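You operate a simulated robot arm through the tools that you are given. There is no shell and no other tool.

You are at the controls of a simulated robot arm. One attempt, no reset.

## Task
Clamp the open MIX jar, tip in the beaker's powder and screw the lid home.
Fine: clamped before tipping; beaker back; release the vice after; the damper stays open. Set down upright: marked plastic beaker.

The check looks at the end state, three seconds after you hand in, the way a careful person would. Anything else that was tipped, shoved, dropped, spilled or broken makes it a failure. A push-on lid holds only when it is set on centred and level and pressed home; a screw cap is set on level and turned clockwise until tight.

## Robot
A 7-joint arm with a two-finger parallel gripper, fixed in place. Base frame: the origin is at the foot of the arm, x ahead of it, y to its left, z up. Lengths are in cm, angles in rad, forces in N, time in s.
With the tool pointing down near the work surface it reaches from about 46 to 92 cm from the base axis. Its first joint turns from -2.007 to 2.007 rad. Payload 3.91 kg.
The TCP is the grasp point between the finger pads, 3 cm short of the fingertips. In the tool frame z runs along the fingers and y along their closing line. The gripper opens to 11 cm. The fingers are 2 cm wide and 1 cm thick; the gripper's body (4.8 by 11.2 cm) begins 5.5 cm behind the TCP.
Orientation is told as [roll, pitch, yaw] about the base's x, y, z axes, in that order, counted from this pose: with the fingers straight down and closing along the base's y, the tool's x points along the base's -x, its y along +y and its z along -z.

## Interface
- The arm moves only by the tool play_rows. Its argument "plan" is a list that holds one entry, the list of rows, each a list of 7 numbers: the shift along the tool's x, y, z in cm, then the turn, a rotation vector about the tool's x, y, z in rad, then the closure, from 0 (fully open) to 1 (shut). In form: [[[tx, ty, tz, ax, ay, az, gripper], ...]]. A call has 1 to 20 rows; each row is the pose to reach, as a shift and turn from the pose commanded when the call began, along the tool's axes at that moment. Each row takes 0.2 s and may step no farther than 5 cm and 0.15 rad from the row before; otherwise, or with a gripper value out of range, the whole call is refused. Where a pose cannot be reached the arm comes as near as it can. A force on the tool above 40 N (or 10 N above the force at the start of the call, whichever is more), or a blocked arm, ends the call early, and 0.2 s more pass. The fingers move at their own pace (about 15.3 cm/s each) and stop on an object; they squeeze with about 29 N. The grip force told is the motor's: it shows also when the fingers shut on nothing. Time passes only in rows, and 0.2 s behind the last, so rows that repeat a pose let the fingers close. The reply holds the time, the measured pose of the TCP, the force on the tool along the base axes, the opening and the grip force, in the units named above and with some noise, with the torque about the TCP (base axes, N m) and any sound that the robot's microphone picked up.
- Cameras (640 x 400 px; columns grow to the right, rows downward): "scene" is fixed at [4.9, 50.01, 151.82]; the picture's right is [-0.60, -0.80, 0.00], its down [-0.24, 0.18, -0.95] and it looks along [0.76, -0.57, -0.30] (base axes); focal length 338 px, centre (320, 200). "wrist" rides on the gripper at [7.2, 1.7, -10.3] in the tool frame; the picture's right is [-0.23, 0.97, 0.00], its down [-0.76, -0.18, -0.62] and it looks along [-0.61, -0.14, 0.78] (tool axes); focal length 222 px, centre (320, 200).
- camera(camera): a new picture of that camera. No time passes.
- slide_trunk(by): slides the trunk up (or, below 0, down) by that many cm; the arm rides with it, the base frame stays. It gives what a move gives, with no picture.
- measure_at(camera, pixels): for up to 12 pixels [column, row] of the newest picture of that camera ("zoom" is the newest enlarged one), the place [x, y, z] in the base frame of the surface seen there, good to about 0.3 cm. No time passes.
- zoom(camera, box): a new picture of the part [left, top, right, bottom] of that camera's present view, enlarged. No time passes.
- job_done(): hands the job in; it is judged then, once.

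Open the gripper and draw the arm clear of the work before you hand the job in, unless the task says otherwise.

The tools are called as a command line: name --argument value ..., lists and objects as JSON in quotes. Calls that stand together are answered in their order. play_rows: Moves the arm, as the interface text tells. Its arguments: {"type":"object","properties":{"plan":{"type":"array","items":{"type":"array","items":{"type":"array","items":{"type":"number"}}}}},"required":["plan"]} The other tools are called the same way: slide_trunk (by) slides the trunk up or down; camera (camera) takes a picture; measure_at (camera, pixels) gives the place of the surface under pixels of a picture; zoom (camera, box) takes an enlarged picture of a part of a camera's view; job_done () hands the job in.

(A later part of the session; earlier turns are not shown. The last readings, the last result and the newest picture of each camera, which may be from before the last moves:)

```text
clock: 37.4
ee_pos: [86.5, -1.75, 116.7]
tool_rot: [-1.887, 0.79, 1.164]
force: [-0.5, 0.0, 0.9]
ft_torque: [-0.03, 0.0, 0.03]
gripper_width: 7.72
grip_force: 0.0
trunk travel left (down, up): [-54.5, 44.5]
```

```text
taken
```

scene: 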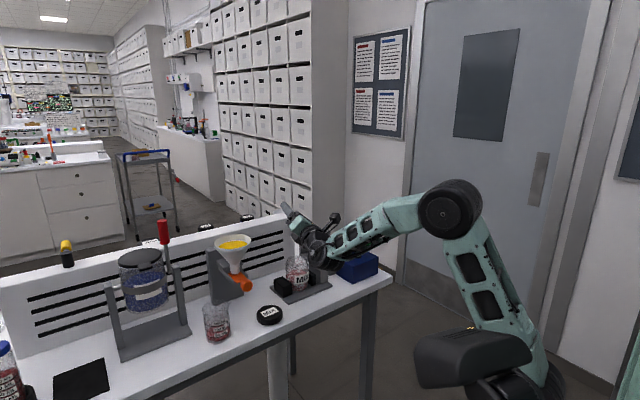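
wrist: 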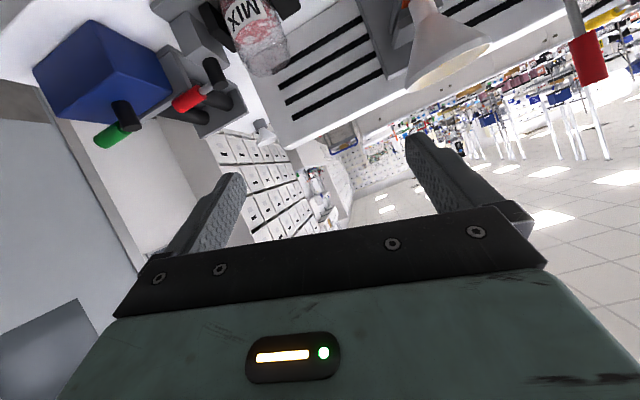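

The negative roll works fully (tool rolled -136° with position held at (86.5,-1.75,116.7)), so I will pour toward +y. I roll back to level.

play_rows --plan '[[[0, 0, 0, -0.048, 0, 0.132, 0.3], [0, 0, 0, -0.096, 0, 0.263, 0.3], [0, 0, 0, -0.144, 0, 0.395, 0.3], [0, 0, 0, -0.192, 0, 0.526, 0.3], [0, 0, 0, -0.239, 0, 0.658, 0.3], [0, 0, 0, -0.287, 0, 0.79, 0.3], [0, 0, 0, -0.335, 0, 0.921, 0.3], [0, 0, 0, -0.383, 0, 1.053, 0.3], [0, 0, 0, -0.431, 0, 1.184, 0.3], [0, 0, 0, -0.479, 0, 1.316, 0.3], [0, 0, 0, -0.527, 0, 1.448, 0.3], [0, 0, 0, -0.575, 0, 1.579, 0.3], [0, 0, 0, -0.622, 0, 1.711, 0.3], [0, 0, 0, -0.67, 0, 1.842, 0.3], [0, 0, 0, -0.718, 0, 1.974, 0.3], [0, 0, 0, -0.766, 0, 2.106, 0.3], [0, 0, 0, -0.814, 0, 2.237, 0.3], [0, 0, 0, -0.814, 0, 2.237, 0.3]]]'

```text
clock: 41.2
ee_pos: [86.49, -1.69, 116.86]
tool_rot: [-0.069, -1.183, 0.123]
force: [-0.4, -0.7, -0.2]
ft_torque: [0.01, 0.01, -0.02]
gripper_width: 7.72
grip_force: 0.0
trunk travel left (down, up): [-54.5, 44.5]
```

Now I level the tool, retreat in -x to x≈68 and move to the front of the beaker at (68,26.4,95.5), staying ahead of the table edge.

play_rows --plan '[[[1.7, 0.3, -4.3, 0.02, -0.02, 0.02, 0.14], [3.4, 0.55, -8.6, 0.045, -0.039, 0.0465, 0.14], [5.2, 0.8, -12.9, 0.045, -0.039, 0.0465, 0.14], [6.94, 1.09, -17.1, 0.045, -0.039, 0.0465, 0.14], [9.24, 4.66, -15.94, 0.045, -0.039, 0.0465, 0.14], [11.54, 8.23, -14.78, 0.045, -0.039, 0.0465, 0.14], [13.84, 11.8, -13.6, 0.045, -0.039, 0.0465, 0.14], [16.15, 15.4, -12.45, 0.045, -0.039, 0.0465, 0.14], [18.45, 18.9, -11.3, 0.045, -0.039, 0.0465, 0.14], [20.75, 22.5, -10.1, 0.045, -0.039, 0.0465, 0.14], [23.05, 26.1, -9.0, 0.045, -0.039, 0.0465, 0.14], [25.34, 29.64, -7.8, 0.045, -0.039, 0.0465, 0.14], [25.34, 29.64, -7.8, 0.045, -0.039, 0.0465, 0.14]]]'

camera --camera "wrist"

camera --camera "scene"

```text
clock: 44.0
ee_pos: [67.76, 26.28, 95.38]
tool_rot: [-0.002, -1.225, 0.003]
force: [0.0, -0.1, 0.8]
ft_torque: [-0.02, -0.02, 0.02]
gripper_width: 9.47
grip_force: 0.1
trunk travel left (down, up): [-54.5, 44.5]
```

```text
taken
```

wrist: 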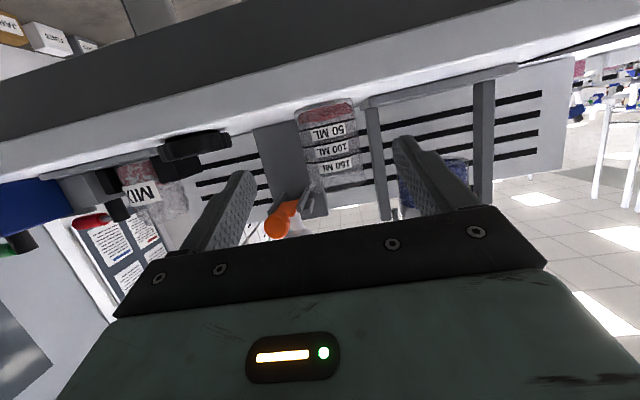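

```text
taken
```

scene: 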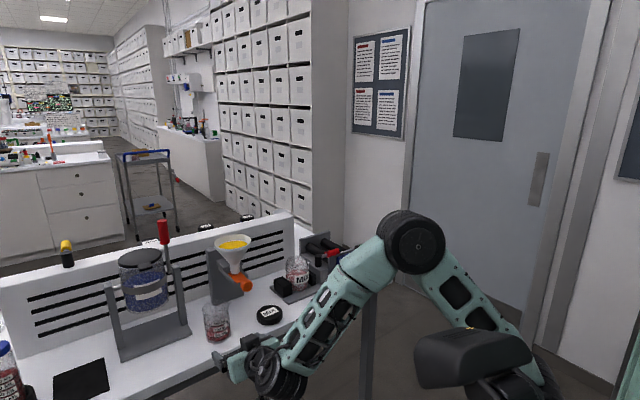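

The wrist view shows the beaker at (328,145) between the fingers. I measure its silhouette from here to refine its centre.

zoom --camera "wrist" --box '[270, 85, 390, 205]'

measure_at --camera "wrist" --pixels '[[328, 130], [335, 150], [300, 130], [355, 130], [310, 118], [330, 165], [322, 108], [350, 160], [275, 228]]'

```text
3.33 times, centred on (330, 145) of wrist
```

zoom: 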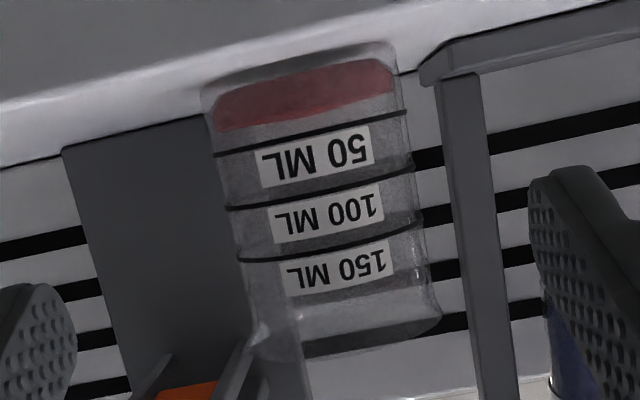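

```text
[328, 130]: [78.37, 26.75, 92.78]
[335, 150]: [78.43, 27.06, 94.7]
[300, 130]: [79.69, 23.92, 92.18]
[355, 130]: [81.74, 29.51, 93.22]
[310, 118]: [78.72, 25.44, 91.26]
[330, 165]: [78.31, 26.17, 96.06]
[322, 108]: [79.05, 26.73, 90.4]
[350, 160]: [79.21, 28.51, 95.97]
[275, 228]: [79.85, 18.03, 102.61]
```

Circle fit gives the beaker axis at (81.5,26.5), radius ≈3.1. I advance along +x so that the fingers straddle it, not closing yet.

play_rows --plan '[[[-1.2, 0.1, 3.3, 0, 0, 0, 0.14], [-2.4, 0.2, 6.6, 0, 0, 0, 0.14], [-3.4, 0.22, 9.3, 0, 0, 0, 0.14], [-4.2, 0.22, 11.4, 0, 0, 0, 0.14], [-4.75, 0.22, 12.9, 0, 0, 0, 0.14], [-4.75, 0.22, 12.9, 0, 0, 0, 0.14]]]'

camera --camera "wrist"

zoom --camera "scene" --box '[170, 260, 330, 370]'

```text
clock: 45.4
ee_pos: [81.78, 26.41, 95.55]
tool_rot: [-0.003, -1.222, 0.004]
force: [-0.9, 0.2, 0.3]
ft_torque: [-0.01, 0.03, -0.01]
gripper_width: 9.45
grip_force: 0.0
trunk travel left (down, up): [-54.5, 44.5]
```

```text
taken
```

wrist: 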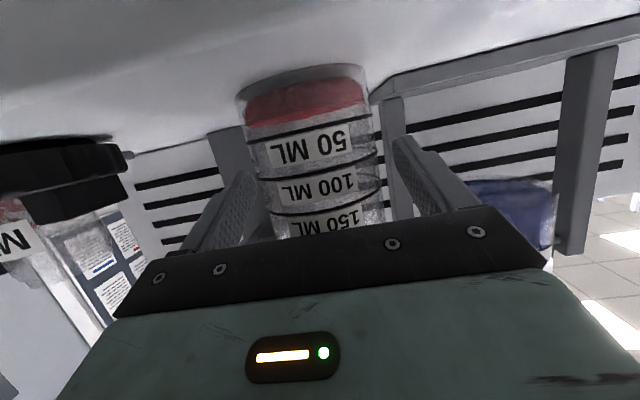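

```text
3.64 times, centred on (250, 315) of scene
```

zoom: 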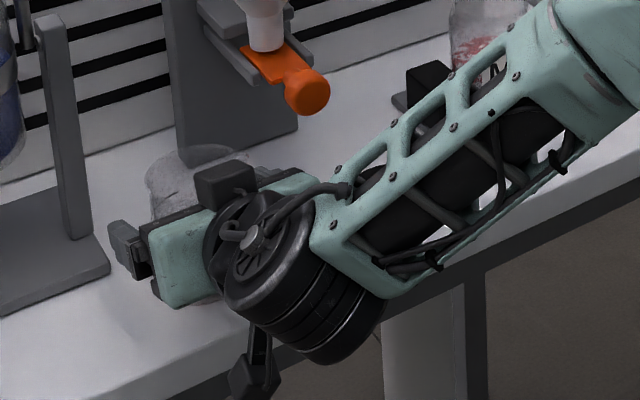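

The beaker sits centred between the fingers. I close the gripper on it.

play_rows --plan '[[[0, 0, 0, 0, 0, 0, 0.3], [0, 0, 0, 0, 0, 0, 0.4], [0, 0, 0, 0, 0, 0, 0.5], [0, 0, 0, 0, 0, 0, 0.6], [0, 0, 0, 0, 0, 0, 0.6]]]'

camera --camera "wrist"

```text
clock: 46.6
ee_pos: [81.82, 26.4, 95.59]
tool_rot: [-0.006, -1.224, 0.004]
force: [-0.2, 0.1, 1.0]
ft_torque: [-0.01, -0.02, 0.01]
gripper_width: 6.59
grip_force: 29.4
trunk travel left (down, up): [-54.5, 44.5]
```

```text
taken
```

wrist: 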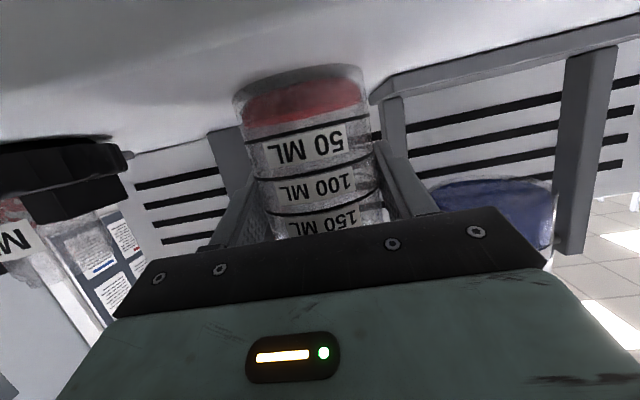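

The beaker is held (width 6.6, 29 N). I lift it 1.5 cm and retreat slowly in -x, clear of the funnel and orange slide.

play_rows --plan '[[[-0.7, 0, -0.25, 0, 0, 0, 0.6], [-1.41, 0, -0.51, 0, 0, 0, 0.6], [-0.9, 0, -1.92, 0, 0, 0, 0.6], [-0.05, 0, -4.27, 0, 0, 0, 0.6], [0.79, 0, -6.63, 0, 0, 0, 0.6], [1.64, 0, -8.98, 0, 0, 0, 0.6], [2.49, 0, -11.33, 0, 0, 0, 0.6], [3.34, 0, -13.68, 0, 0, 0, 0.6], [3.84, 0, -15.1, 0, 0, 0, 0.6]]]'

camera --camera "scene"

```text
clock: 48.6
ee_pos: [66.1, 26.42, 97.08]
tool_rot: [-0.003, -1.223, 0.002]
force: [0.4, 0.7, 0.1]
ft_torque: [-0.01, 0.0, 0.03]
gripper_width: 6.61
grip_force: 29.4
trunk travel left (down, up): [-54.5, 44.5]
```

```text
taken
```

scene: 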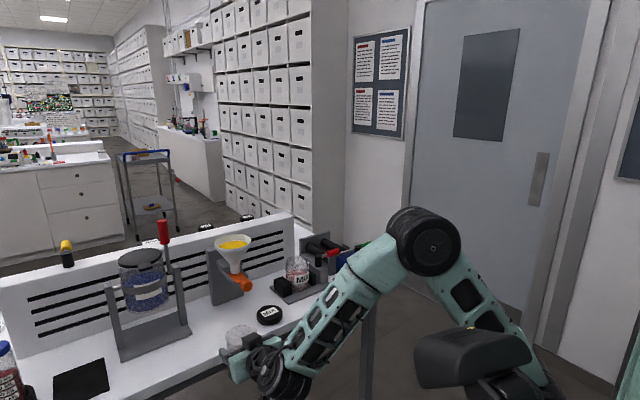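

The beaker is upright and in front of the table. I carry it at constant x to y≈-5, z≈110.

play_rows --plan '[[[-1.0, -2.6, -0.36, 0, 0, 0, 0.6], [-2.0, -5.2, -0.73, 0, 0, 0, 0.6], [-3.0, -7.9, -1.1, 0, 0, 0, 0.6], [-4.0, -10.5, -1.46, 0, 0, 0, 0.6], [-5.0, -13.1, -1.8, 0, 0, 0, 0.6], [-6.05, -15.7, -2.2, 0, 0, 0, 0.6], [-7.05, -18.3, -2.55, 0, 0, 0, 0.6], [-8.05, -20.9, -2.9, 0, 0, 0, 0.6], [-9.05, -23.5, -3.3, 0, 0, 0, 0.6], [-10.1, -26.1, -3.65, 0, 0, 0, 0.6], [-11.1, -28.8, -4.0, 0, 0, 0, 0.6], [-12.1, -31.4, -4.37, 0, 0, 0, 0.6], [-12.1, -31.4, -4.37, 0, 0, 0, 0.6]]]'

camera --camera "wrist"

camera --camera "scene"

```text
clock: 51.4
ee_pos: [66.18, -4.93, 109.91]
tool_rot: [-0.003, -1.224, 0.002]
force: [-0.3, 0.8, -0.8]
ft_torque: [0.01, 0.01, -0.02]
gripper_width: 6.61
grip_force: 29.2
trunk travel left (down, up): [-54.5, 44.5]
```

```text
taken
```

wrist: 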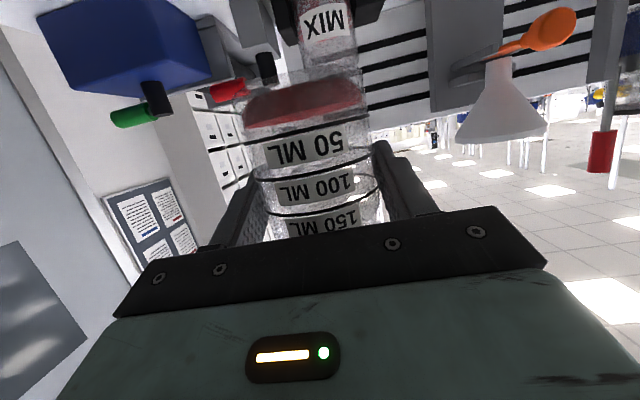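

```text
taken
```

scene: 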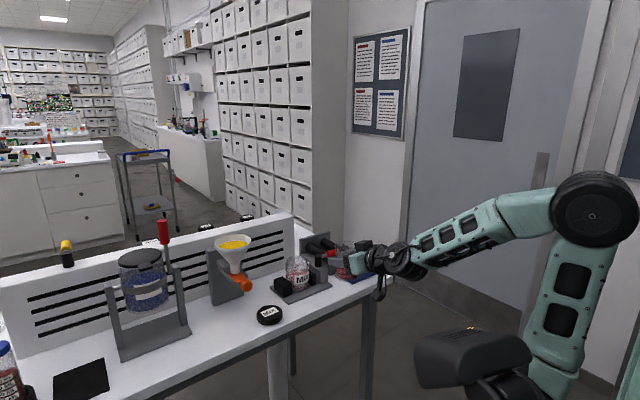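

The scene view of the jar (298,270) is free; I zoom in and measure its rim again to refine the centre before pouring.

zoom --camera "scene" --box '[270, 240, 334, 300]'

```text
6.67 times, centred on (302, 270) of scene
```

zoom: 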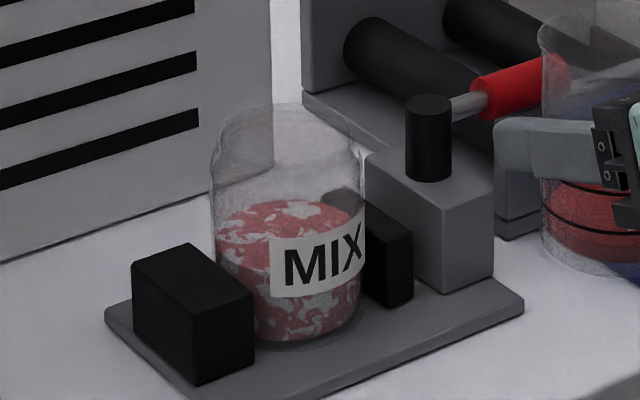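

I sample points along the rim and body of the jar in this zoom.

measure_at --camera "zoom" --pixels '[[287, 106], [225, 130], [352, 128], [216, 160], [362, 165], [290, 170], [240, 165], [340, 165], [300, 325], [245, 112], [330, 112], [290, 240]]'

```text
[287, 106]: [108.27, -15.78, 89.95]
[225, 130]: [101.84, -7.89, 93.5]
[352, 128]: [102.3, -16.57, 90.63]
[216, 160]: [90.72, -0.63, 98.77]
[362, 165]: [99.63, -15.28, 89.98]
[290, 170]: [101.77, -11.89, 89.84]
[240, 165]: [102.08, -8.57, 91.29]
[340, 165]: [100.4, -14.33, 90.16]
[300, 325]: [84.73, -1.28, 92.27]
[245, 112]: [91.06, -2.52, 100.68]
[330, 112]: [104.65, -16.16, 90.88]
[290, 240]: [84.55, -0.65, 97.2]
```

Jar mouth centre ≈(87.9,-2.65), rim z≈100.5. I move the beaker forward over the bench to (88.1,-8.7,109.9), level, bottom at about z 104 so it clears jar and lever.

play_rows --plan '[[[-0.94, -0.47, 2.58, 0, 0, 0, 0.6], [-1.87, -0.94, 5.15, 0, 0, 0, 0.6], [-2.8, -1.41, 7.73, 0, 0, 0, 0.6], [-3.74, -1.88, 10.3, 0, 0, 0, 0.6], [-4.67, -2.36, 12.9, 0, 0, 0, 0.6], [-5.6, -2.83, 15.45, 0, 0, 0, 0.6], [-6.54, -3.3, 18.0, 0, 0, 0, 0.6], [-7.47, -3.77, 20.6, 0, 0, 0, 0.6], [-7.47, -3.77, 20.6, 0, 0, 0, 0.6]]]'

zoom --camera "scene" --box '[240, 190, 400, 300]'

camera --camera "wrist"

```text
clock: 53.4
ee_pos: [88.11, -8.64, 110.04]
tool_rot: [-0.002, -1.224, 0.001]
force: [0.4, -0.1, -0.4]
ft_torque: [0.0, 0.02, -0.01]
gripper_width: 6.57
grip_force: 29.1
trunk travel left (down, up): [-54.5, 44.5]
```

```text
3.64 times, centred on (320, 245) of scene
```

zoom: 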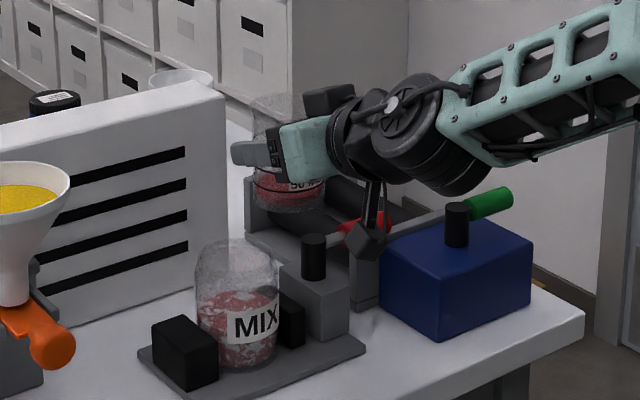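

```text
taken
```

wrist: 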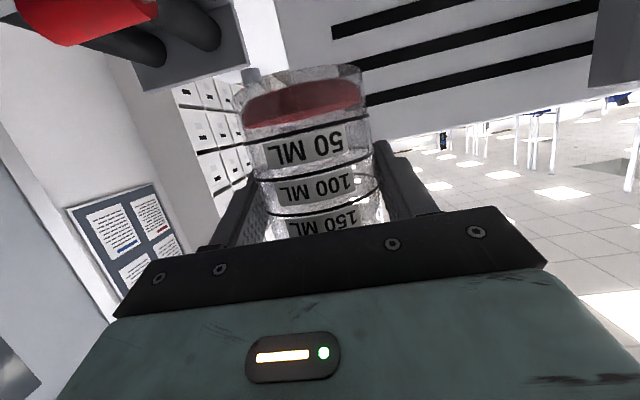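

Beaker upright beside the jar, level. I start to tilt toward +y up to 60° (no flow expected yet) and lower by 2.5 cm.

play_rows --plan '[[[0.235, 0.01, 0.085, 0.0358, 0, -0.0987, 0.6], [0.47, 0.02, 0.17, 0.0716, 0, -0.1974, 0.6], [0.705, 0.03, 0.255, 0.1074, 0, -0.2961, 0.6], [0.94, 0.04, 0.34, 0.1432, 0, -0.3948, 0.6], [1.175, 0.05, 0.425, 0.179, 0, -0.4935, 0.6], [1.41, 0.06, 0.51, 0.2148, 0, -0.5922, 0.6], [1.645, 0.07, 0.595, 0.2506, 0, -0.6909, 0.6], [1.88, 0.08, 0.68, 0.2864, 0, -0.7896, 0.6], [2.115, 0.09, 0.765, 0.3222, 0, -0.8883, 0.6], [2.35, 0.1, 0.85, 0.358, 0, -0.987, 0.6], [2.35, 0.1, 0.85, 0.358, 0, -0.987, 0.6]]]'

zoom --camera "scene" --box '[240, 190, 400, 300]'

```text
clock: 55.8
ee_pos: [88.14, -8.56, 107.44]
tool_rot: [-1.379, -0.485, 1.176]
force: [-0.9, -0.2, -1.4]
ft_torque: [0.03, 0.03, -0.02]
gripper_width: 6.58
grip_force: 29.1
trunk travel left (down, up): [-54.5, 44.5]
```

```text
3.64 times, centred on (320, 245) of scene
```

zoom: 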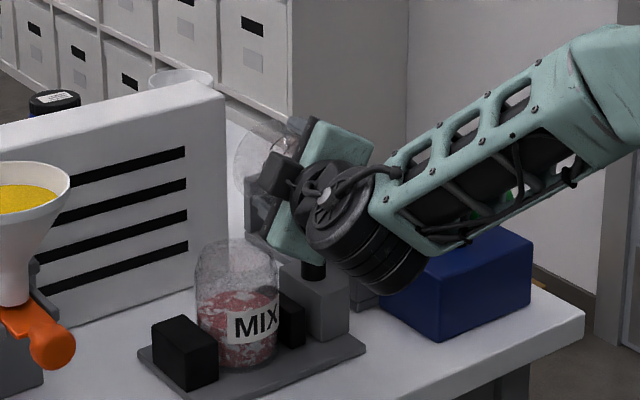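

No spill, everything clear. I tilt on to 90° in small steps while moving the lip over the jar mouth.

play_rows --plan '[[[-0.08, 0.12, -0.03, 0.022, 0, -0.061, 0.6], [-0.17, 0.24, -0.06, 0.044, 0, -0.122, 0.6], [-0.25, 0.36, -0.09, 0.0665, 0, -0.183, 0.6], [-0.336, 0.482, -0.122, 0.0883, 0, -0.2435, 0.6], [-0.48, 0.63, -0.17, 0.111, 0, -0.3055, 0.6], [-0.62, 0.77, -0.22, 0.133, 0, -0.3666, 0.6], [-0.76, 0.91, -0.27, 0.155, 0, -0.428, 0.6], [-0.902, 1.058, -0.328, 0.178, 0, -0.49, 0.6], [-0.902, 1.058, -0.328, 0.178, 0, -0.49, 0.6], [-0.902, 1.058, -0.328, 0.178, 0, -0.49, 0.6]]]'

zoom --camera "scene" --box '[240, 190, 400, 300]'

camera --camera "wrist"

```text
clock: 58.0
ee_pos: [88.18, -7.18, 106.95]
tool_rot: [-1.575, 0.002, 1.224]
force: [0.4, -0.2, -0.3]
ft_torque: [0.02, 0.0, 0.01]
gripper_width: 6.56
grip_force: 28.9
trunk travel left (down, up): [-54.5, 44.5]
```

```text
3.64 times, centred on (320, 245) of scene
```

zoom: 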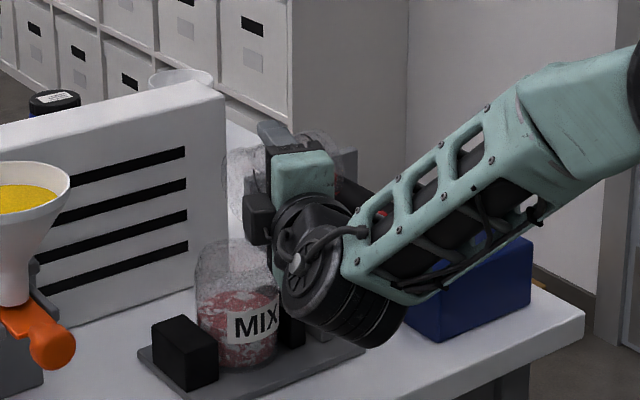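

```text
taken
```

wrist: 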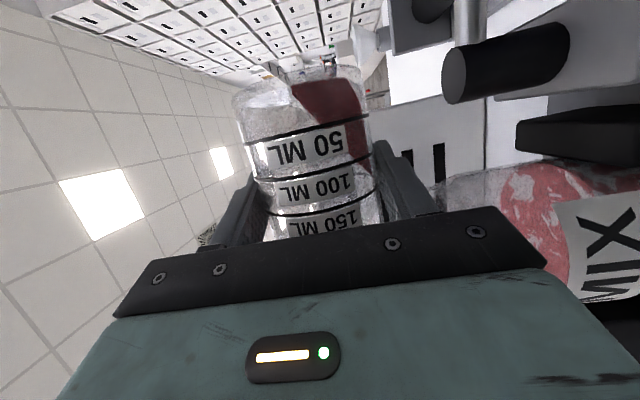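

At 90° the powder has slid to the low side but not left yet. I zoom in to check the lip's position over the jar mouth.

zoom --camera "scene" --box '[280, 215, 344, 275]'

measure_at --camera "zoom" --pixels '[[150, 85], [165, 130], [190, 170], [140, 60], [170, 180], [185, 60], [200, 180], [160, 110], [240, 200]]'

```text
6.67 times, centred on (312, 245) of scene
```

zoom: 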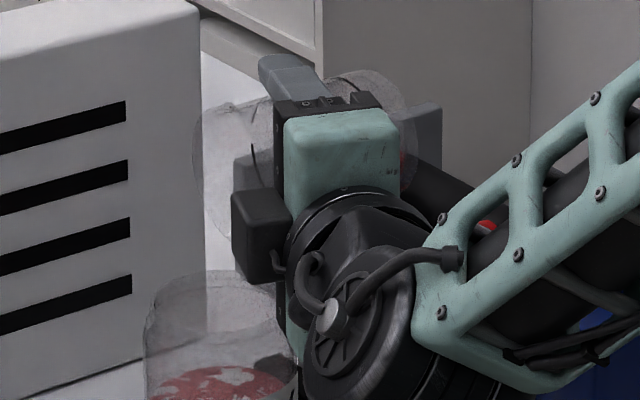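

```text
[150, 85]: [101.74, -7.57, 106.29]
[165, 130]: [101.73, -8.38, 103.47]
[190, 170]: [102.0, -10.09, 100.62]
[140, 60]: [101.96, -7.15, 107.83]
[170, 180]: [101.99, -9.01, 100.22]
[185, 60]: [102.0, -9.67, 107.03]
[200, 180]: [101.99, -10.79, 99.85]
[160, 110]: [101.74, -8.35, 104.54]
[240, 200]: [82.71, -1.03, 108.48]
```

The lip is over the jar mouth, slightly to its -y side as planned. I tilt slowly from 90° to 112° with the lip kept in place, then hold so the powder can run.

play_rows --plan '[[[-0.113, 0.05, -0.041, 0.0113, 0, -0.031, 0.6], [-0.226, 0.1, -0.082, 0.0222, 0, -0.0611, 0.6], [-0.338, 0.15, -0.123, 0.0334, 0, -0.0921, 0.6], [-0.451, 0.2, -0.164, 0.0447, 0, -0.1231, 0.6], [-0.583, 0.25, -0.211, 0.0559, 0, -0.1542, 0.6], [-0.714, 0.3, -0.259, 0.0668, 0, -0.1842, 0.6], [-0.846, 0.35, -0.307, 0.0781, 0, -0.2153, 0.6], [-0.973, 0.4, -0.353, 0.0893, 0, -0.2463, 0.6], [-1.109, 0.41, -0.402, 0.1006, 0, -0.2773, 0.6], [-1.25, 0.42, -0.454, 0.1115, 0, -0.3074, 0.6], [-1.391, 0.44, -0.505, 0.1228, 0, -0.3384, 0.6], [-1.532, 0.45, -0.556, 0.134, 0, -0.3694, 0.6], [-1.532, 0.45, -0.556, 0.134, 0, -0.3694, 0.6], [-1.532, 0.45, -0.556, 0.134, 0, -0.3694, 0.6], [-1.532, 0.45, -0.556, 0.134, 0, -0.3694, 0.6]]]'

zoom --camera "scene" --box '[250, 200, 370, 300]'

camera --camera "wrist"

```text
clock: 61.2
ee_pos: [88.1, -5.49, 106.49]
tool_rot: [-1.713, 0.37, 1.198]
force: [-0.2, -0.2, -0.2]
ft_torque: [0.02, 0.01, -0.01]
gripper_width: 6.57
grip_force: 29.2
trunk travel left (down, up): [-54.5, 44.5]
```

```text
4.00 times, centred on (310, 250) of scene
```

zoom: 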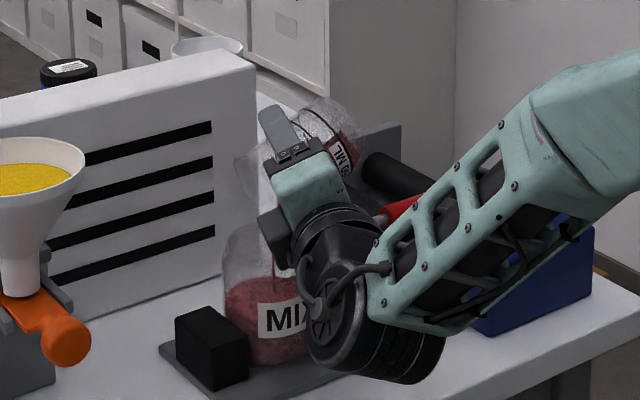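

```text
taken
```

wrist: 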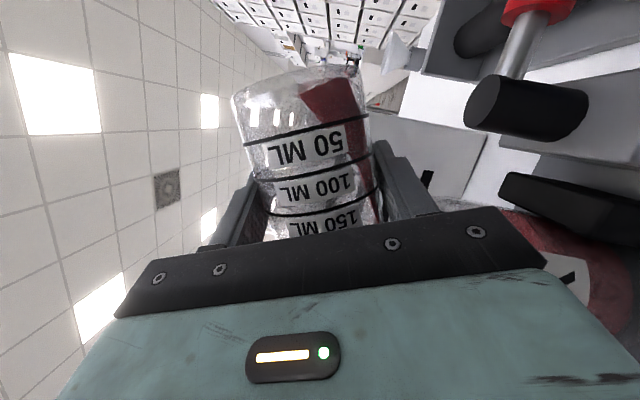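

Powder is flowing: the jar content has risen and the beaker holds less. I check around the jar for spills and then tilt further.

zoom --camera "scene" --box '[278, 240, 330, 295]'

zoom --camera "wrist" --box '[480, 80, 640, 320]'

```text
7.27 times, centred on (304, 268) of scene
```

zoom: 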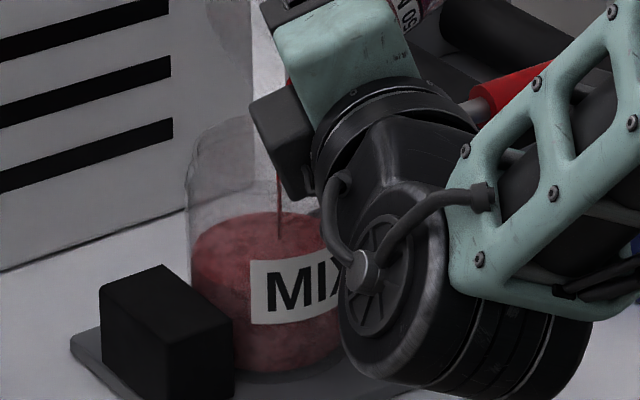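

```text
1.67 times, centred on (560, 200) of wrist
```

zoom: 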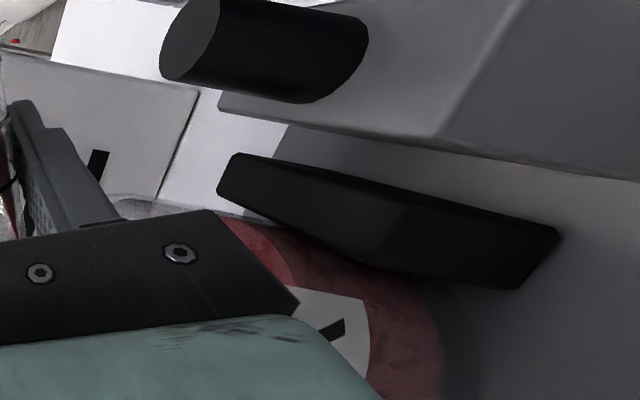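

A thin red stream falls cleanly inside the jar and nothing lies on the bench. I hold briefly, then tilt slowly toward 135°.

play_rows --plan '[[[0, 0, 0, 0, 0, 0, 0.6], [0, 0, 0, 0, 0, 0, 0.6], [0, 0, 0, 0, 0, 0, 0.6], [-0.16, -0.071, -0.058, 0.0112, 0, -0.0308, 0.6], [-0.32, -0.141, -0.116, 0.0223, 0, -0.0616, 0.6], [-0.48, -0.212, -0.174, 0.0335, 0, -0.0924, 0.6], [-0.64, -0.282, -0.232, 0.0447, 0, -0.1232, 0.6], [-0.8, -0.353, -0.291, 0.0559, 0, -0.154, 0.6], [-0.96, -0.424, -0.349, 0.067, 0, -0.1848, 0.6], [-1.12, -0.494, -0.407, 0.0782, 0, -0.2156, 0.6], [-1.28, -0.565, -0.465, 0.0894, 0, -0.2464, 0.6], [-1.44, -0.635, -0.523, 0.1005, 0, -0.2772, 0.6], [-1.6, -0.706, -0.581, 0.1117, 0, -0.308, 0.6], [-1.76, -0.777, -0.639, 0.1229, 0, -0.3388, 0.6], [-1.92, -0.847, -0.697, 0.134, 0, -0.3696, 0.6], [-1.92, -0.847, -0.697, 0.134, 0, -0.3696, 0.6], [-1.92, -0.847, -0.697, 0.134, 0, -0.3696, 0.6], [-1.92, -0.847, -0.697, 0.134, 0, -0.3696, 0.6]]]'

zoom --camera "scene" --box '[278, 230, 342, 295]'

camera --camera "wrist"

```text
clock: 65.0
ee_pos: [88.08, -3.32, 106.63]
tool_rot: [-1.904, 0.73, 1.096]
force: [-0.1, 0.7, 0.0]
ft_torque: [0.0, -0.04, -0.01]
gripper_width: 6.57
grip_force: 29.3
trunk travel left (down, up): [-54.5, 44.5]
```

```text
6.15 times, centred on (310, 262) of scene
```

zoom: 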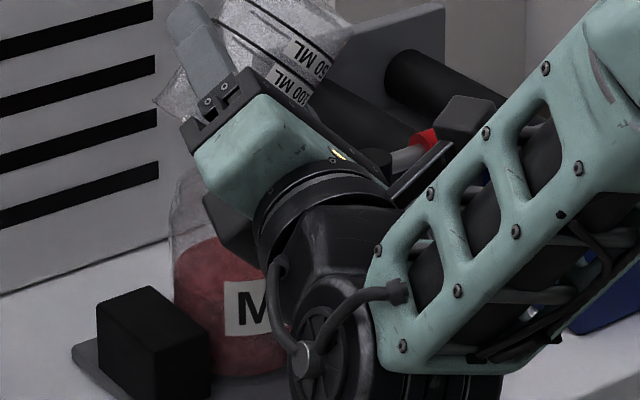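

```text
taken
```

wrist: 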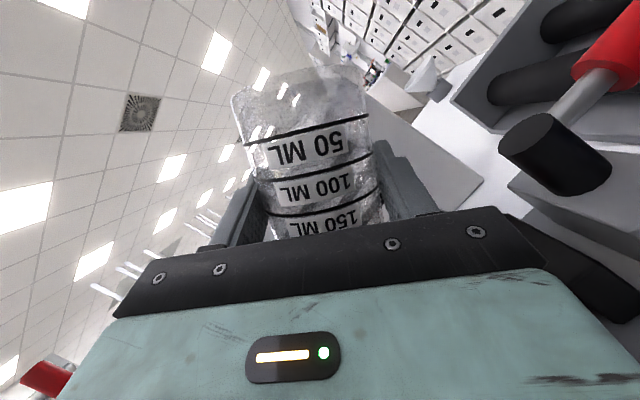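

The beaker now looks empty in the wrist view. I hold about a second longer with a slight extra tilt to let the last grains fall, then look closely.

play_rows --plan '[[[-0.1, -0.1, -0.05, 0.0171, 0, -0.047, 0.6], [-0.2, -0.2, -0.1, 0.0341, 0, -0.094, 0.6], [-0.2, -0.2, -0.1, 0.0341, 0, -0.094, 0.6], [-0.2, -0.2, -0.1, 0.0341, 0, -0.094, 0.6], [-0.2, -0.2, -0.1, 0.0341, 0, -0.094, 0.6], [-0.2, -0.2, -0.1, 0.0341, 0, -0.094, 0.6]]]'

zoom --camera "wrist" --box '[210, 50, 410, 245]'

zoom --camera "scene" --box '[260, 210, 360, 300]'

```text
clock: 66.4
ee_pos: [87.94, -3.1, 106.47]
tool_rot: [-1.97, 0.816, 1.048]
force: [-0.4, -0.8, 0.4]
ft_torque: [-0.01, 0.0, 0.0]
gripper_width: 6.59
grip_force: 28.8
trunk travel left (down, up): [-54.5, 44.5]
```

```text
2.05 times, centred on (310, 148) of wrist
```

zoom: 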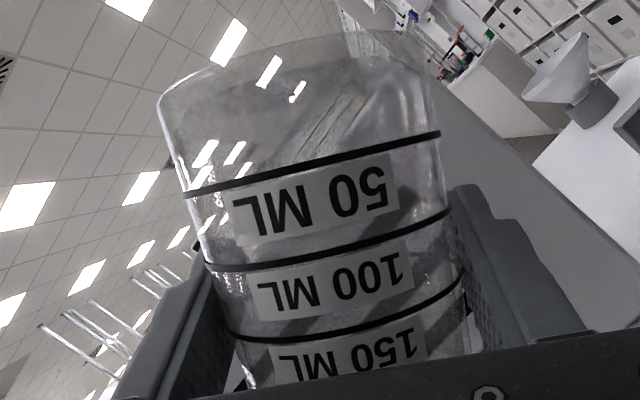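

```text
4.44 times, centred on (310, 255) of scene
```

zoom: 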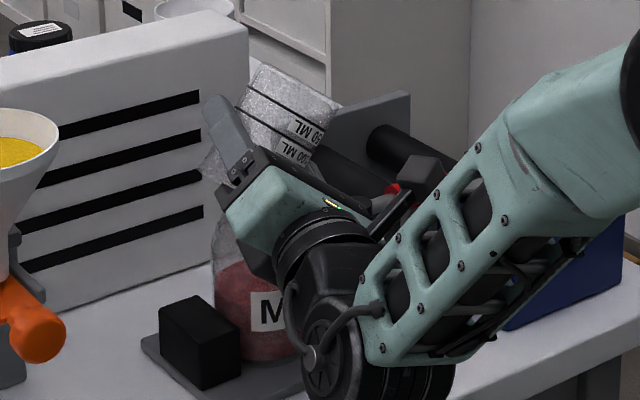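

The beaker is empty and no powder lies on the bench. I raise it 3 cm and roll it back upright along the same path.

play_rows --plan '[[[1.1, -0.95, 0.4, 0, 0, 0, 0.6], [2.19, -1.9, 0.79, 0, 0, 0, 0.6], [2.372, -1.663, 0.856, -0.0466, 0, 0.1283, 0.6], [2.553, -1.427, 0.922, -0.0931, 0, 0.2566, 0.6], [2.735, -1.19, 0.987, -0.1397, 0, 0.3849, 0.6], [2.917, -0.953, 1.053, -0.1862, 0, 0.5132, 0.6], [3.099, -0.717, 1.119, -0.2328, 0, 0.6415, 0.6], [3.28, -0.48, 1.185, -0.2793, 0, 0.7698, 0.6], [3.462, -0.243, 1.251, -0.3259, 0, 0.8981, 0.6], [3.644, -0.006, 1.316, -0.3724, 0, 1.0264, 0.6], [3.825, 0.23, 1.382, -0.419, 0, 1.1547, 0.6], [4.007, 0.467, 1.448, -0.4655, 0, 1.283, 0.6], [4.189, 0.704, 1.514, -0.5121, 0, 1.4113, 0.6], [4.37, 0.94, 1.58, -0.5586, 0, 1.5396, 0.6], [4.552, 1.177, 1.645, -0.6052, 0, 1.6679, 0.6], [4.734, 1.414, 1.711, -0.6517, 0, 1.7962, 0.6], [4.916, 1.65, 1.777, -0.6983, 0, 1.9245, 0.6], [5.097, 1.887, 1.843, -0.7448, 0, 2.0528, 0.6], [5.279, 2.124, 1.909, -0.7914, 0, 2.1811, 0.6], [5.461, 2.361, 1.974, -0.8379, 0, 2.3094, 0.6]]]'

zoom --camera "scene" --box '[240, 190, 400, 300]'

```text
clock: 70.6
ee_pos: [87.95, -8.55, 109.57]
tool_rot: [0.001, -1.224, 0.0]
force: [0.1, 0.1, 0.2]
ft_torque: [0.01, -0.01, -0.02]
gripper_width: 6.6
grip_force: 29.1
trunk travel left (down, up): [-54.5, 44.5]
```

```text
3.64 times, centred on (320, 245) of scene
```

zoom: 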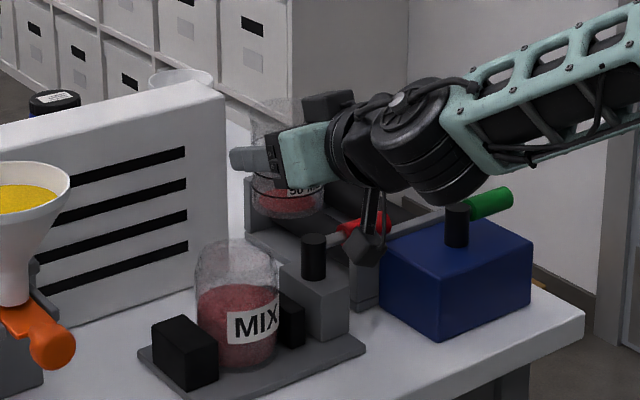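

The scene zoom shows some red at the beaker's bottom near (290,200); I look closer to see whether powder remains.

zoom --camera "scene" --box '[295, 210, 345, 260]'

camera --camera "wrist"

zoom --camera "wrist" --box '[210, 50, 410, 245]'

```text
8.00 times, centred on (320, 235) of scene
```

zoom: 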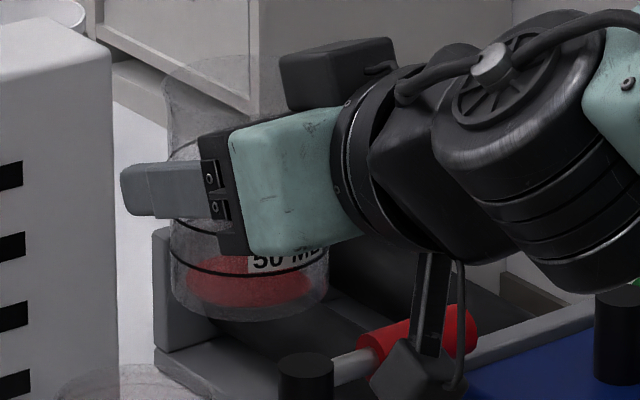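

```text
taken
```

wrist: 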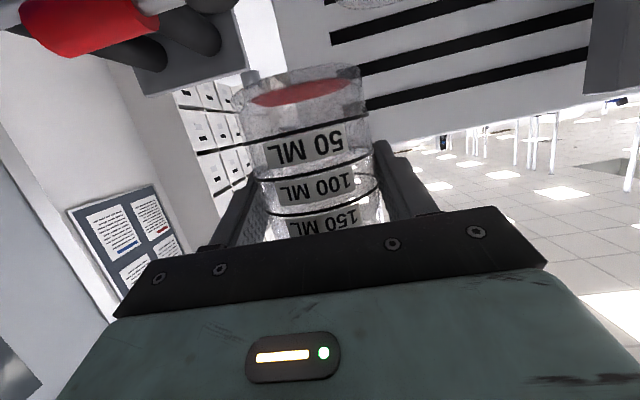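

```text
2.05 times, centred on (310, 148) of wrist
```

zoom: 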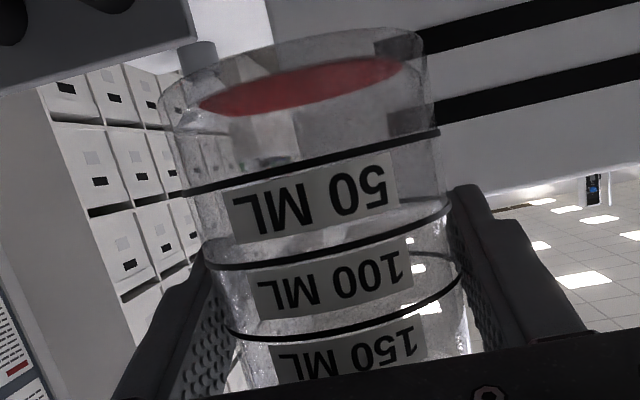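

A thin layer of red is still in the beaker, so it needs a second, steeper and longer pour. I tilt back to 90° beside the jar as before.

play_rows --plan '[[[0.198, 0, 0.081, 0.0447, 0, -0.1231, 0.6], [0.397, 0, 0.162, 0.0893, 0, -0.2463, 0.6], [0.595, 0, 0.243, 0.134, 0, -0.3694, 0.6], [0.793, 0, 0.324, 0.1787, 0, -0.4926, 0.6], [0.991, 0, 0.405, 0.2234, 0, -0.6157, 0.6], [1.19, 0, 0.486, 0.268, 0, -0.7388, 0.6], [1.388, 0.1, 0.567, 0.3127, 0, -0.862, 0.6], [1.586, 0.25, 0.648, 0.3574, 0, -0.9851, 0.6], [1.785, 0.45, 0.729, 0.402, 0, -1.1083, 0.6], [1.983, 0.7, 0.81, 0.4467, 0, -1.2314, 0.6], [2.181, 1.0, 0.891, 0.4914, 0, -1.3545, 0.6], [2.38, 1.35, 0.972, 0.5361, 0, -1.4777, 0.6], [2.38, 1.35, 0.972, 0.5361, 0, -1.4777, 0.6]]]'

camera --camera "wrist"

```text
clock: 73.4
ee_pos: [88.13, -7.16, 106.91]
tool_rot: [-1.573, 0.004, 1.223]
force: [-0.7, -0.1, -1.2]
ft_torque: [0.0, 0.0, -0.01]
gripper_width: 6.56
grip_force: 28.9
trunk travel left (down, up): [-54.5, 44.5]
```

```text
taken
```

wrist: 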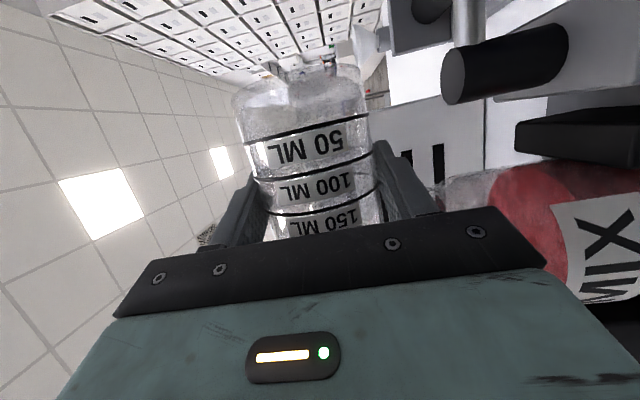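

At 90° no red is visible, so only a trace remains. I tilt on to about 150° with the lip kept over the mouth and hold there two seconds.

play_rows --plan '[[[-0.62, 0.05, -0.225, 0.0447, 0, -0.1231, 0.6], [-1.231, 0.1, -0.447, 0.0893, 0, -0.2463, 0.6], [-1.814, 0.2, -0.658, 0.134, 0, -0.3694, 0.6], [-2.388, 0.3, -0.866, 0.1787, 0, -0.4926, 0.6], [-3.008, 0.3, -1.091, 0.223, 0, -0.6148, 0.6], [-3.628, 0.3, -1.316, 0.2677, 0, -0.7379, 0.6], [-4.249, 0.3, -1.541, 0.3124, 0, -0.861, 0.6], [-4.869, 0.3, -1.766, 0.357, 0, -0.9842, 0.6], [-4.869, 0.3, -1.766, 0.357, 0, -0.9842, 0.6], [-4.869, 0.3, -1.766, 0.357, 0, -0.9842, 0.6], [-4.869, 0.3, -1.766, 0.357, 0, -0.9842, 0.6], [-4.869, 0.3, -1.766, 0.357, 0, -0.9842, 0.6], [-4.869, 0.3, -1.766, 0.357, 0, -0.9842, 0.6], [-4.869, 0.3, -1.766, 0.357, 0, -0.9842, 0.6], [-4.869, 0.3, -1.766, 0.357, 0, -0.9842, 0.6], [-4.869, 0.3, -1.766, 0.357, 0, -0.9842, 0.6]]]'

camera --camera "wrist"

zoom --camera "scene" --box '[260, 210, 360, 300]'

```text
clock: 76.8
ee_pos: [88.11, -1.99, 106.68]
tool_rot: [-2.106, 0.953, 0.942]
force: [0.4, -0.3, 0.2]
ft_torque: [0.0, 0.02, -0.02]
gripper_width: 6.58
grip_force: 29.1
trunk travel left (down, up): [-54.5, 44.5]
```

```text
taken
```

wrist: 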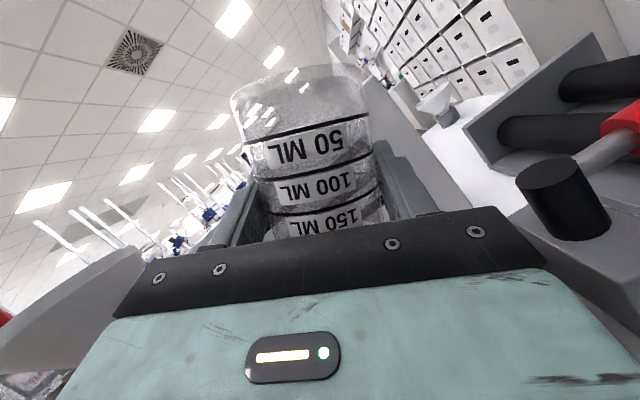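

```text
4.44 times, centred on (310, 255) of scene
```

zoom: 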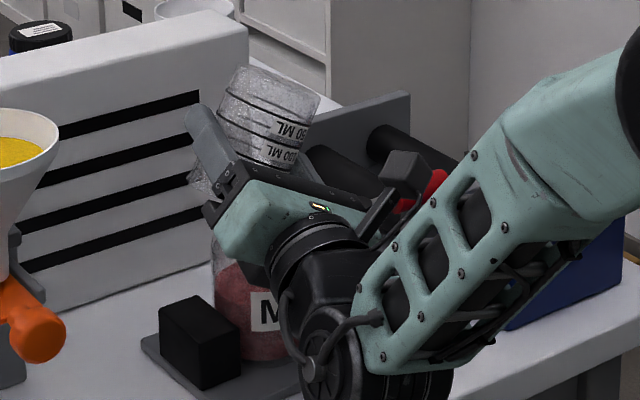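

Empty-looking at 150° too. I go another 10° steeper and hold two seconds longer to be sure.

play_rows --plan '[[[-0.2, -0.36, -0.07, 0.03, 0, -0.082, 0.6], [-0.39, -0.72, -0.14, 0.0597, 0, -0.1645, 0.6], [-0.39, -0.72, -0.14, 0.0597, 0, -0.1645, 0.6], [-0.39, -0.72, -0.14, 0.0597, 0, -0.1645, 0.6], [-0.39, -0.72, -0.14, 0.0597, 0, -0.1645, 0.6], [-0.39, -0.72, -0.14, 0.0597, 0, -0.1645, 0.6], [-0.39, -0.72, -0.14, 0.0597, 0, -0.1645, 0.6], [-0.39, -0.72, -0.14, 0.0597, 0, -0.1645, 0.6], [-0.39, -0.72, -0.14, 0.0597, 0, -0.1645, 0.6], [-0.39, -0.72, -0.14, 0.0597, 0, -0.1645, 0.6], [-0.39, -0.72, -0.14, 0.0597, 0, -0.1645, 0.6], [-0.39, -0.72, -0.14, 0.0597, 0, -0.1645, 0.6]]]'

zoom --camera "scene" --box '[280, 215, 344, 275]'

```text
clock: 79.4
ee_pos: [88.1, -1.32, 106.64]
tool_rot: [-2.331, 1.083, 0.75]
force: [0.8, 0.2, -0.5]
ft_torque: [0.0, 0.01, -0.01]
gripper_width: 6.58
grip_force: 28.5
trunk travel left (down, up): [-54.5, 44.5]
```

```text
6.67 times, centred on (312, 245) of scene
```

zoom: 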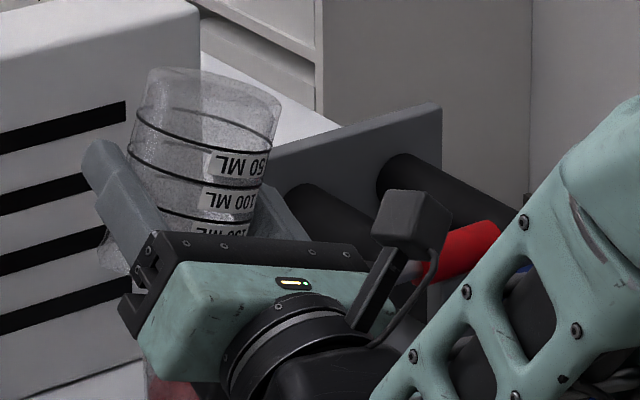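

The beaker looks empty. I raise it and roll back toward upright in two stages.

play_rows --plan '[[[1.32, -0.52, 0.48, 0, 0, 0, 0.6], [2.65, -1.03, 0.96, 0, 0, 0, 0.6], [2.861, -0.413, 1.037, -0.0463, 0, 0.1276, 0.6], [3.07, 0.203, 1.113, -0.0926, 0, 0.2552, 0.6], [3.28, 0.82, 1.19, -0.1389, 0, 0.3828, 0.6], [3.49, 1.437, 1.267, -0.1852, 0, 0.5104, 0.6], [3.71, 2.05, 1.343, -0.2315, 0, 0.638, 0.6], [3.92, 2.67, 1.42, -0.2778, 0, 0.7656, 0.6], [4.13, 3.29, 1.497, -0.3241, 0, 0.8932, 0.6], [4.34, 3.9, 1.573, -0.3704, 0, 1.0208, 0.6], [4.55, 4.52, 1.65, -0.4167, 0, 1.1484, 0.6]]]'

```text
clock: 81.8
ee_pos: [88.12, -7.0, 109.53]
tool_rot: [-1.571, 0.0, 1.224]
force: [-0.2, 0.8, -0.5]
ft_torque: [-0.01, -0.01, -0.03]
gripper_width: 6.56
grip_force: 29.1
trunk travel left (down, up): [-54.5, 44.5]
```

Now the remaining 90° back to upright.

play_rows --plan '[[[0.125, 0, 0.045, -0.0446, 0, 0.1231, 0.6], [0.25, 0, 0.09, -0.0893, 0, 0.2461, 0.6], [0.375, 0, 0.136, -0.1339, 0, 0.3692, 0.6], [0.5, 0, 0.18, -0.1786, 0, 0.4922, 0.6], [0.625, 0, 0.227, -0.2232, 0, 0.6153, 0.6], [0.75, 0, 0.27, -0.2679, 0, 0.7384, 0.6], [0.875, 0, 0.318, -0.3125, 0, 0.8614, 0.6], [1.0, 0, 0.36, -0.3571, 0, 0.9845, 0.6], [1.125, 0, 0.41, -0.4018, 0, 1.1075, 0.6], [1.25, 0, 0.45, -0.4464, 0, 1.2306, 0.6], [1.375, 0, 0.5, -0.4911, 0, 1.3536, 0.6], [1.5, 0, 0.545, -0.5357, 0, 1.4767, 0.6], [1.5, 0, 0.545, -0.5357, 0, 1.4767, 0.6]]]'

zoom --camera "scene" --box '[260, 210, 360, 300]'

camera --camera "wrist"

zoom --camera "wrist" --box '[210, 50, 410, 245]'

```text
clock: 84.6
ee_pos: [88.14, -8.66, 109.87]
tool_rot: [-0.007, -1.224, 0.006]
force: [-0.5, -0.7, -0.4]
ft_torque: [0.0, -0.04, 0.01]
gripper_width: 6.62
grip_force: 28.8
trunk travel left (down, up): [-54.5, 44.5]
```

```text
4.44 times, centred on (310, 255) of scene
```

zoom: 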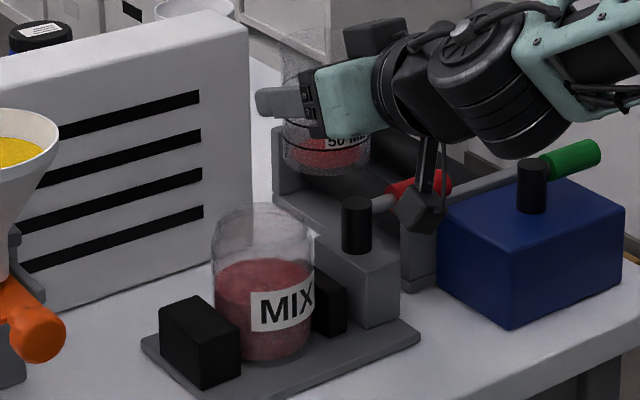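

```text
taken
```

wrist: 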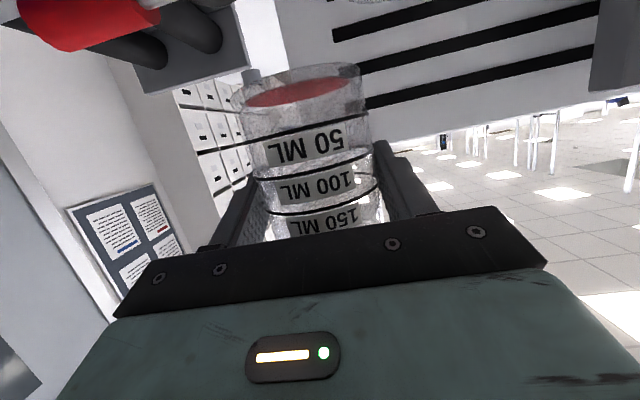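

```text
2.05 times, centred on (310, 148) of wrist
```

zoom: 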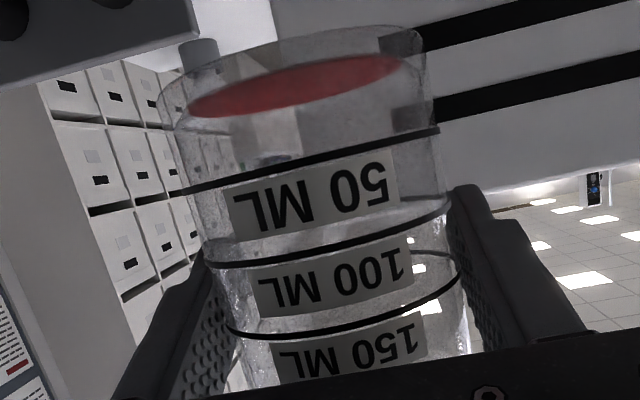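

The red disc at the bottom is unchanged in size after the steep pour – a mere dust film – and the jar has filled, with the bench clean. I retreat in -x with the beaker.

play_rows --plan '[[[1.25, 0.6, -3.45, 0, 0, 0, 0.6], [2.5, 1.2, -6.9, 0, 0, 0, 0.6], [3.75, 1.85, -10.35, 0, 0, 0, 0.6], [5.0, 2.45, -13.8, 0, 0, 0, 0.6], [6.25, 3.1, -17.25, 0, 0, 0, 0.6], [7.5, 3.7, -20.7, 0, 0, 0, 0.6], [7.5, 3.7, -20.7, 0, 0, 0, 0.6]]]'

zoom --camera "scene" --box '[270, 240, 334, 300]'

```text
clock: 86.2
ee_pos: [66.09, -5.04, 109.56]
tool_rot: [-0.011, -1.222, 0.01]
force: [-0.5, -0.5, 0.3]
ft_torque: [-0.02, -0.03, 0.03]
gripper_width: 6.57
grip_force: 29.3
trunk travel left (down, up): [-54.5, 44.5]
```

```text
6.67 times, centred on (302, 270) of scene
```

zoom: 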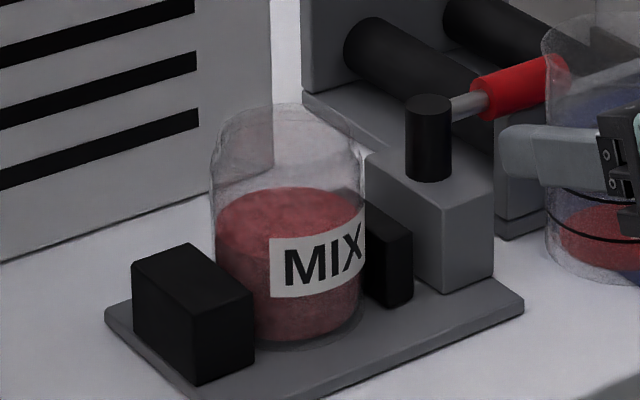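

The jar is fuller with an even surface and nothing is spilled. I carry the beaker back to the front of its place at (66,26.4,97.1).

play_rows --plan '[[[1.17, 3.14, 0.43, 0, 0, 0, 0.6], [2.35, 6.29, 0.85, 0, 0, 0, 0.6], [3.52, 9.43, 1.28, 0, 0, 0, 0.6], [4.69, 12.58, 1.7, 0, 0, 0, 0.6], [5.87, 15.72, 2.13, 0, 0, 0, 0.6], [7.04, 18.86, 2.55, 0, 0, 0, 0.6], [8.21, 22.0, 2.98, 0, 0, 0, 0.6], [9.38, 25.15, 3.4, 0, 0, 0, 0.6], [10.56, 28.3, 3.83, 0, 0, 0, 0.6], [11.73, 31.44, 4.25, 0, 0, 0, 0.6], [11.73, 31.44, 4.25, 0, 0, 0, 0.6]]]'

camera --camera "wrist"

camera --camera "scene"

```text
clock: 88.6
ee_pos: [66.14, 26.46, 97.14]
tool_rot: [-0.009, -1.223, 0.008]
force: [0.6, 0.2, -0.5]
ft_torque: [0.01, 0.0, -0.02]
gripper_width: 6.59
grip_force: 29.2
trunk travel left (down, up): [-54.5, 44.5]
```

```text
taken
```

wrist: 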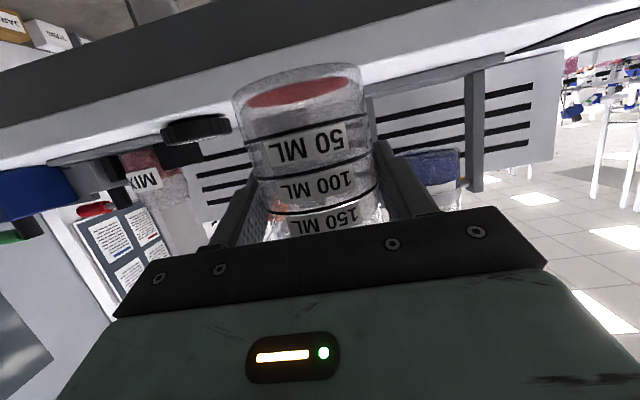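

```text
taken
```

scene: 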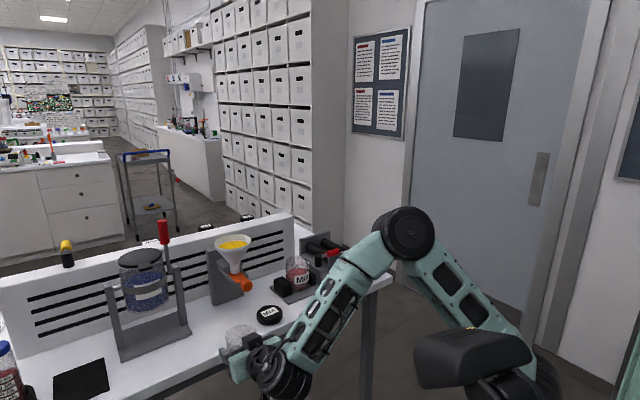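

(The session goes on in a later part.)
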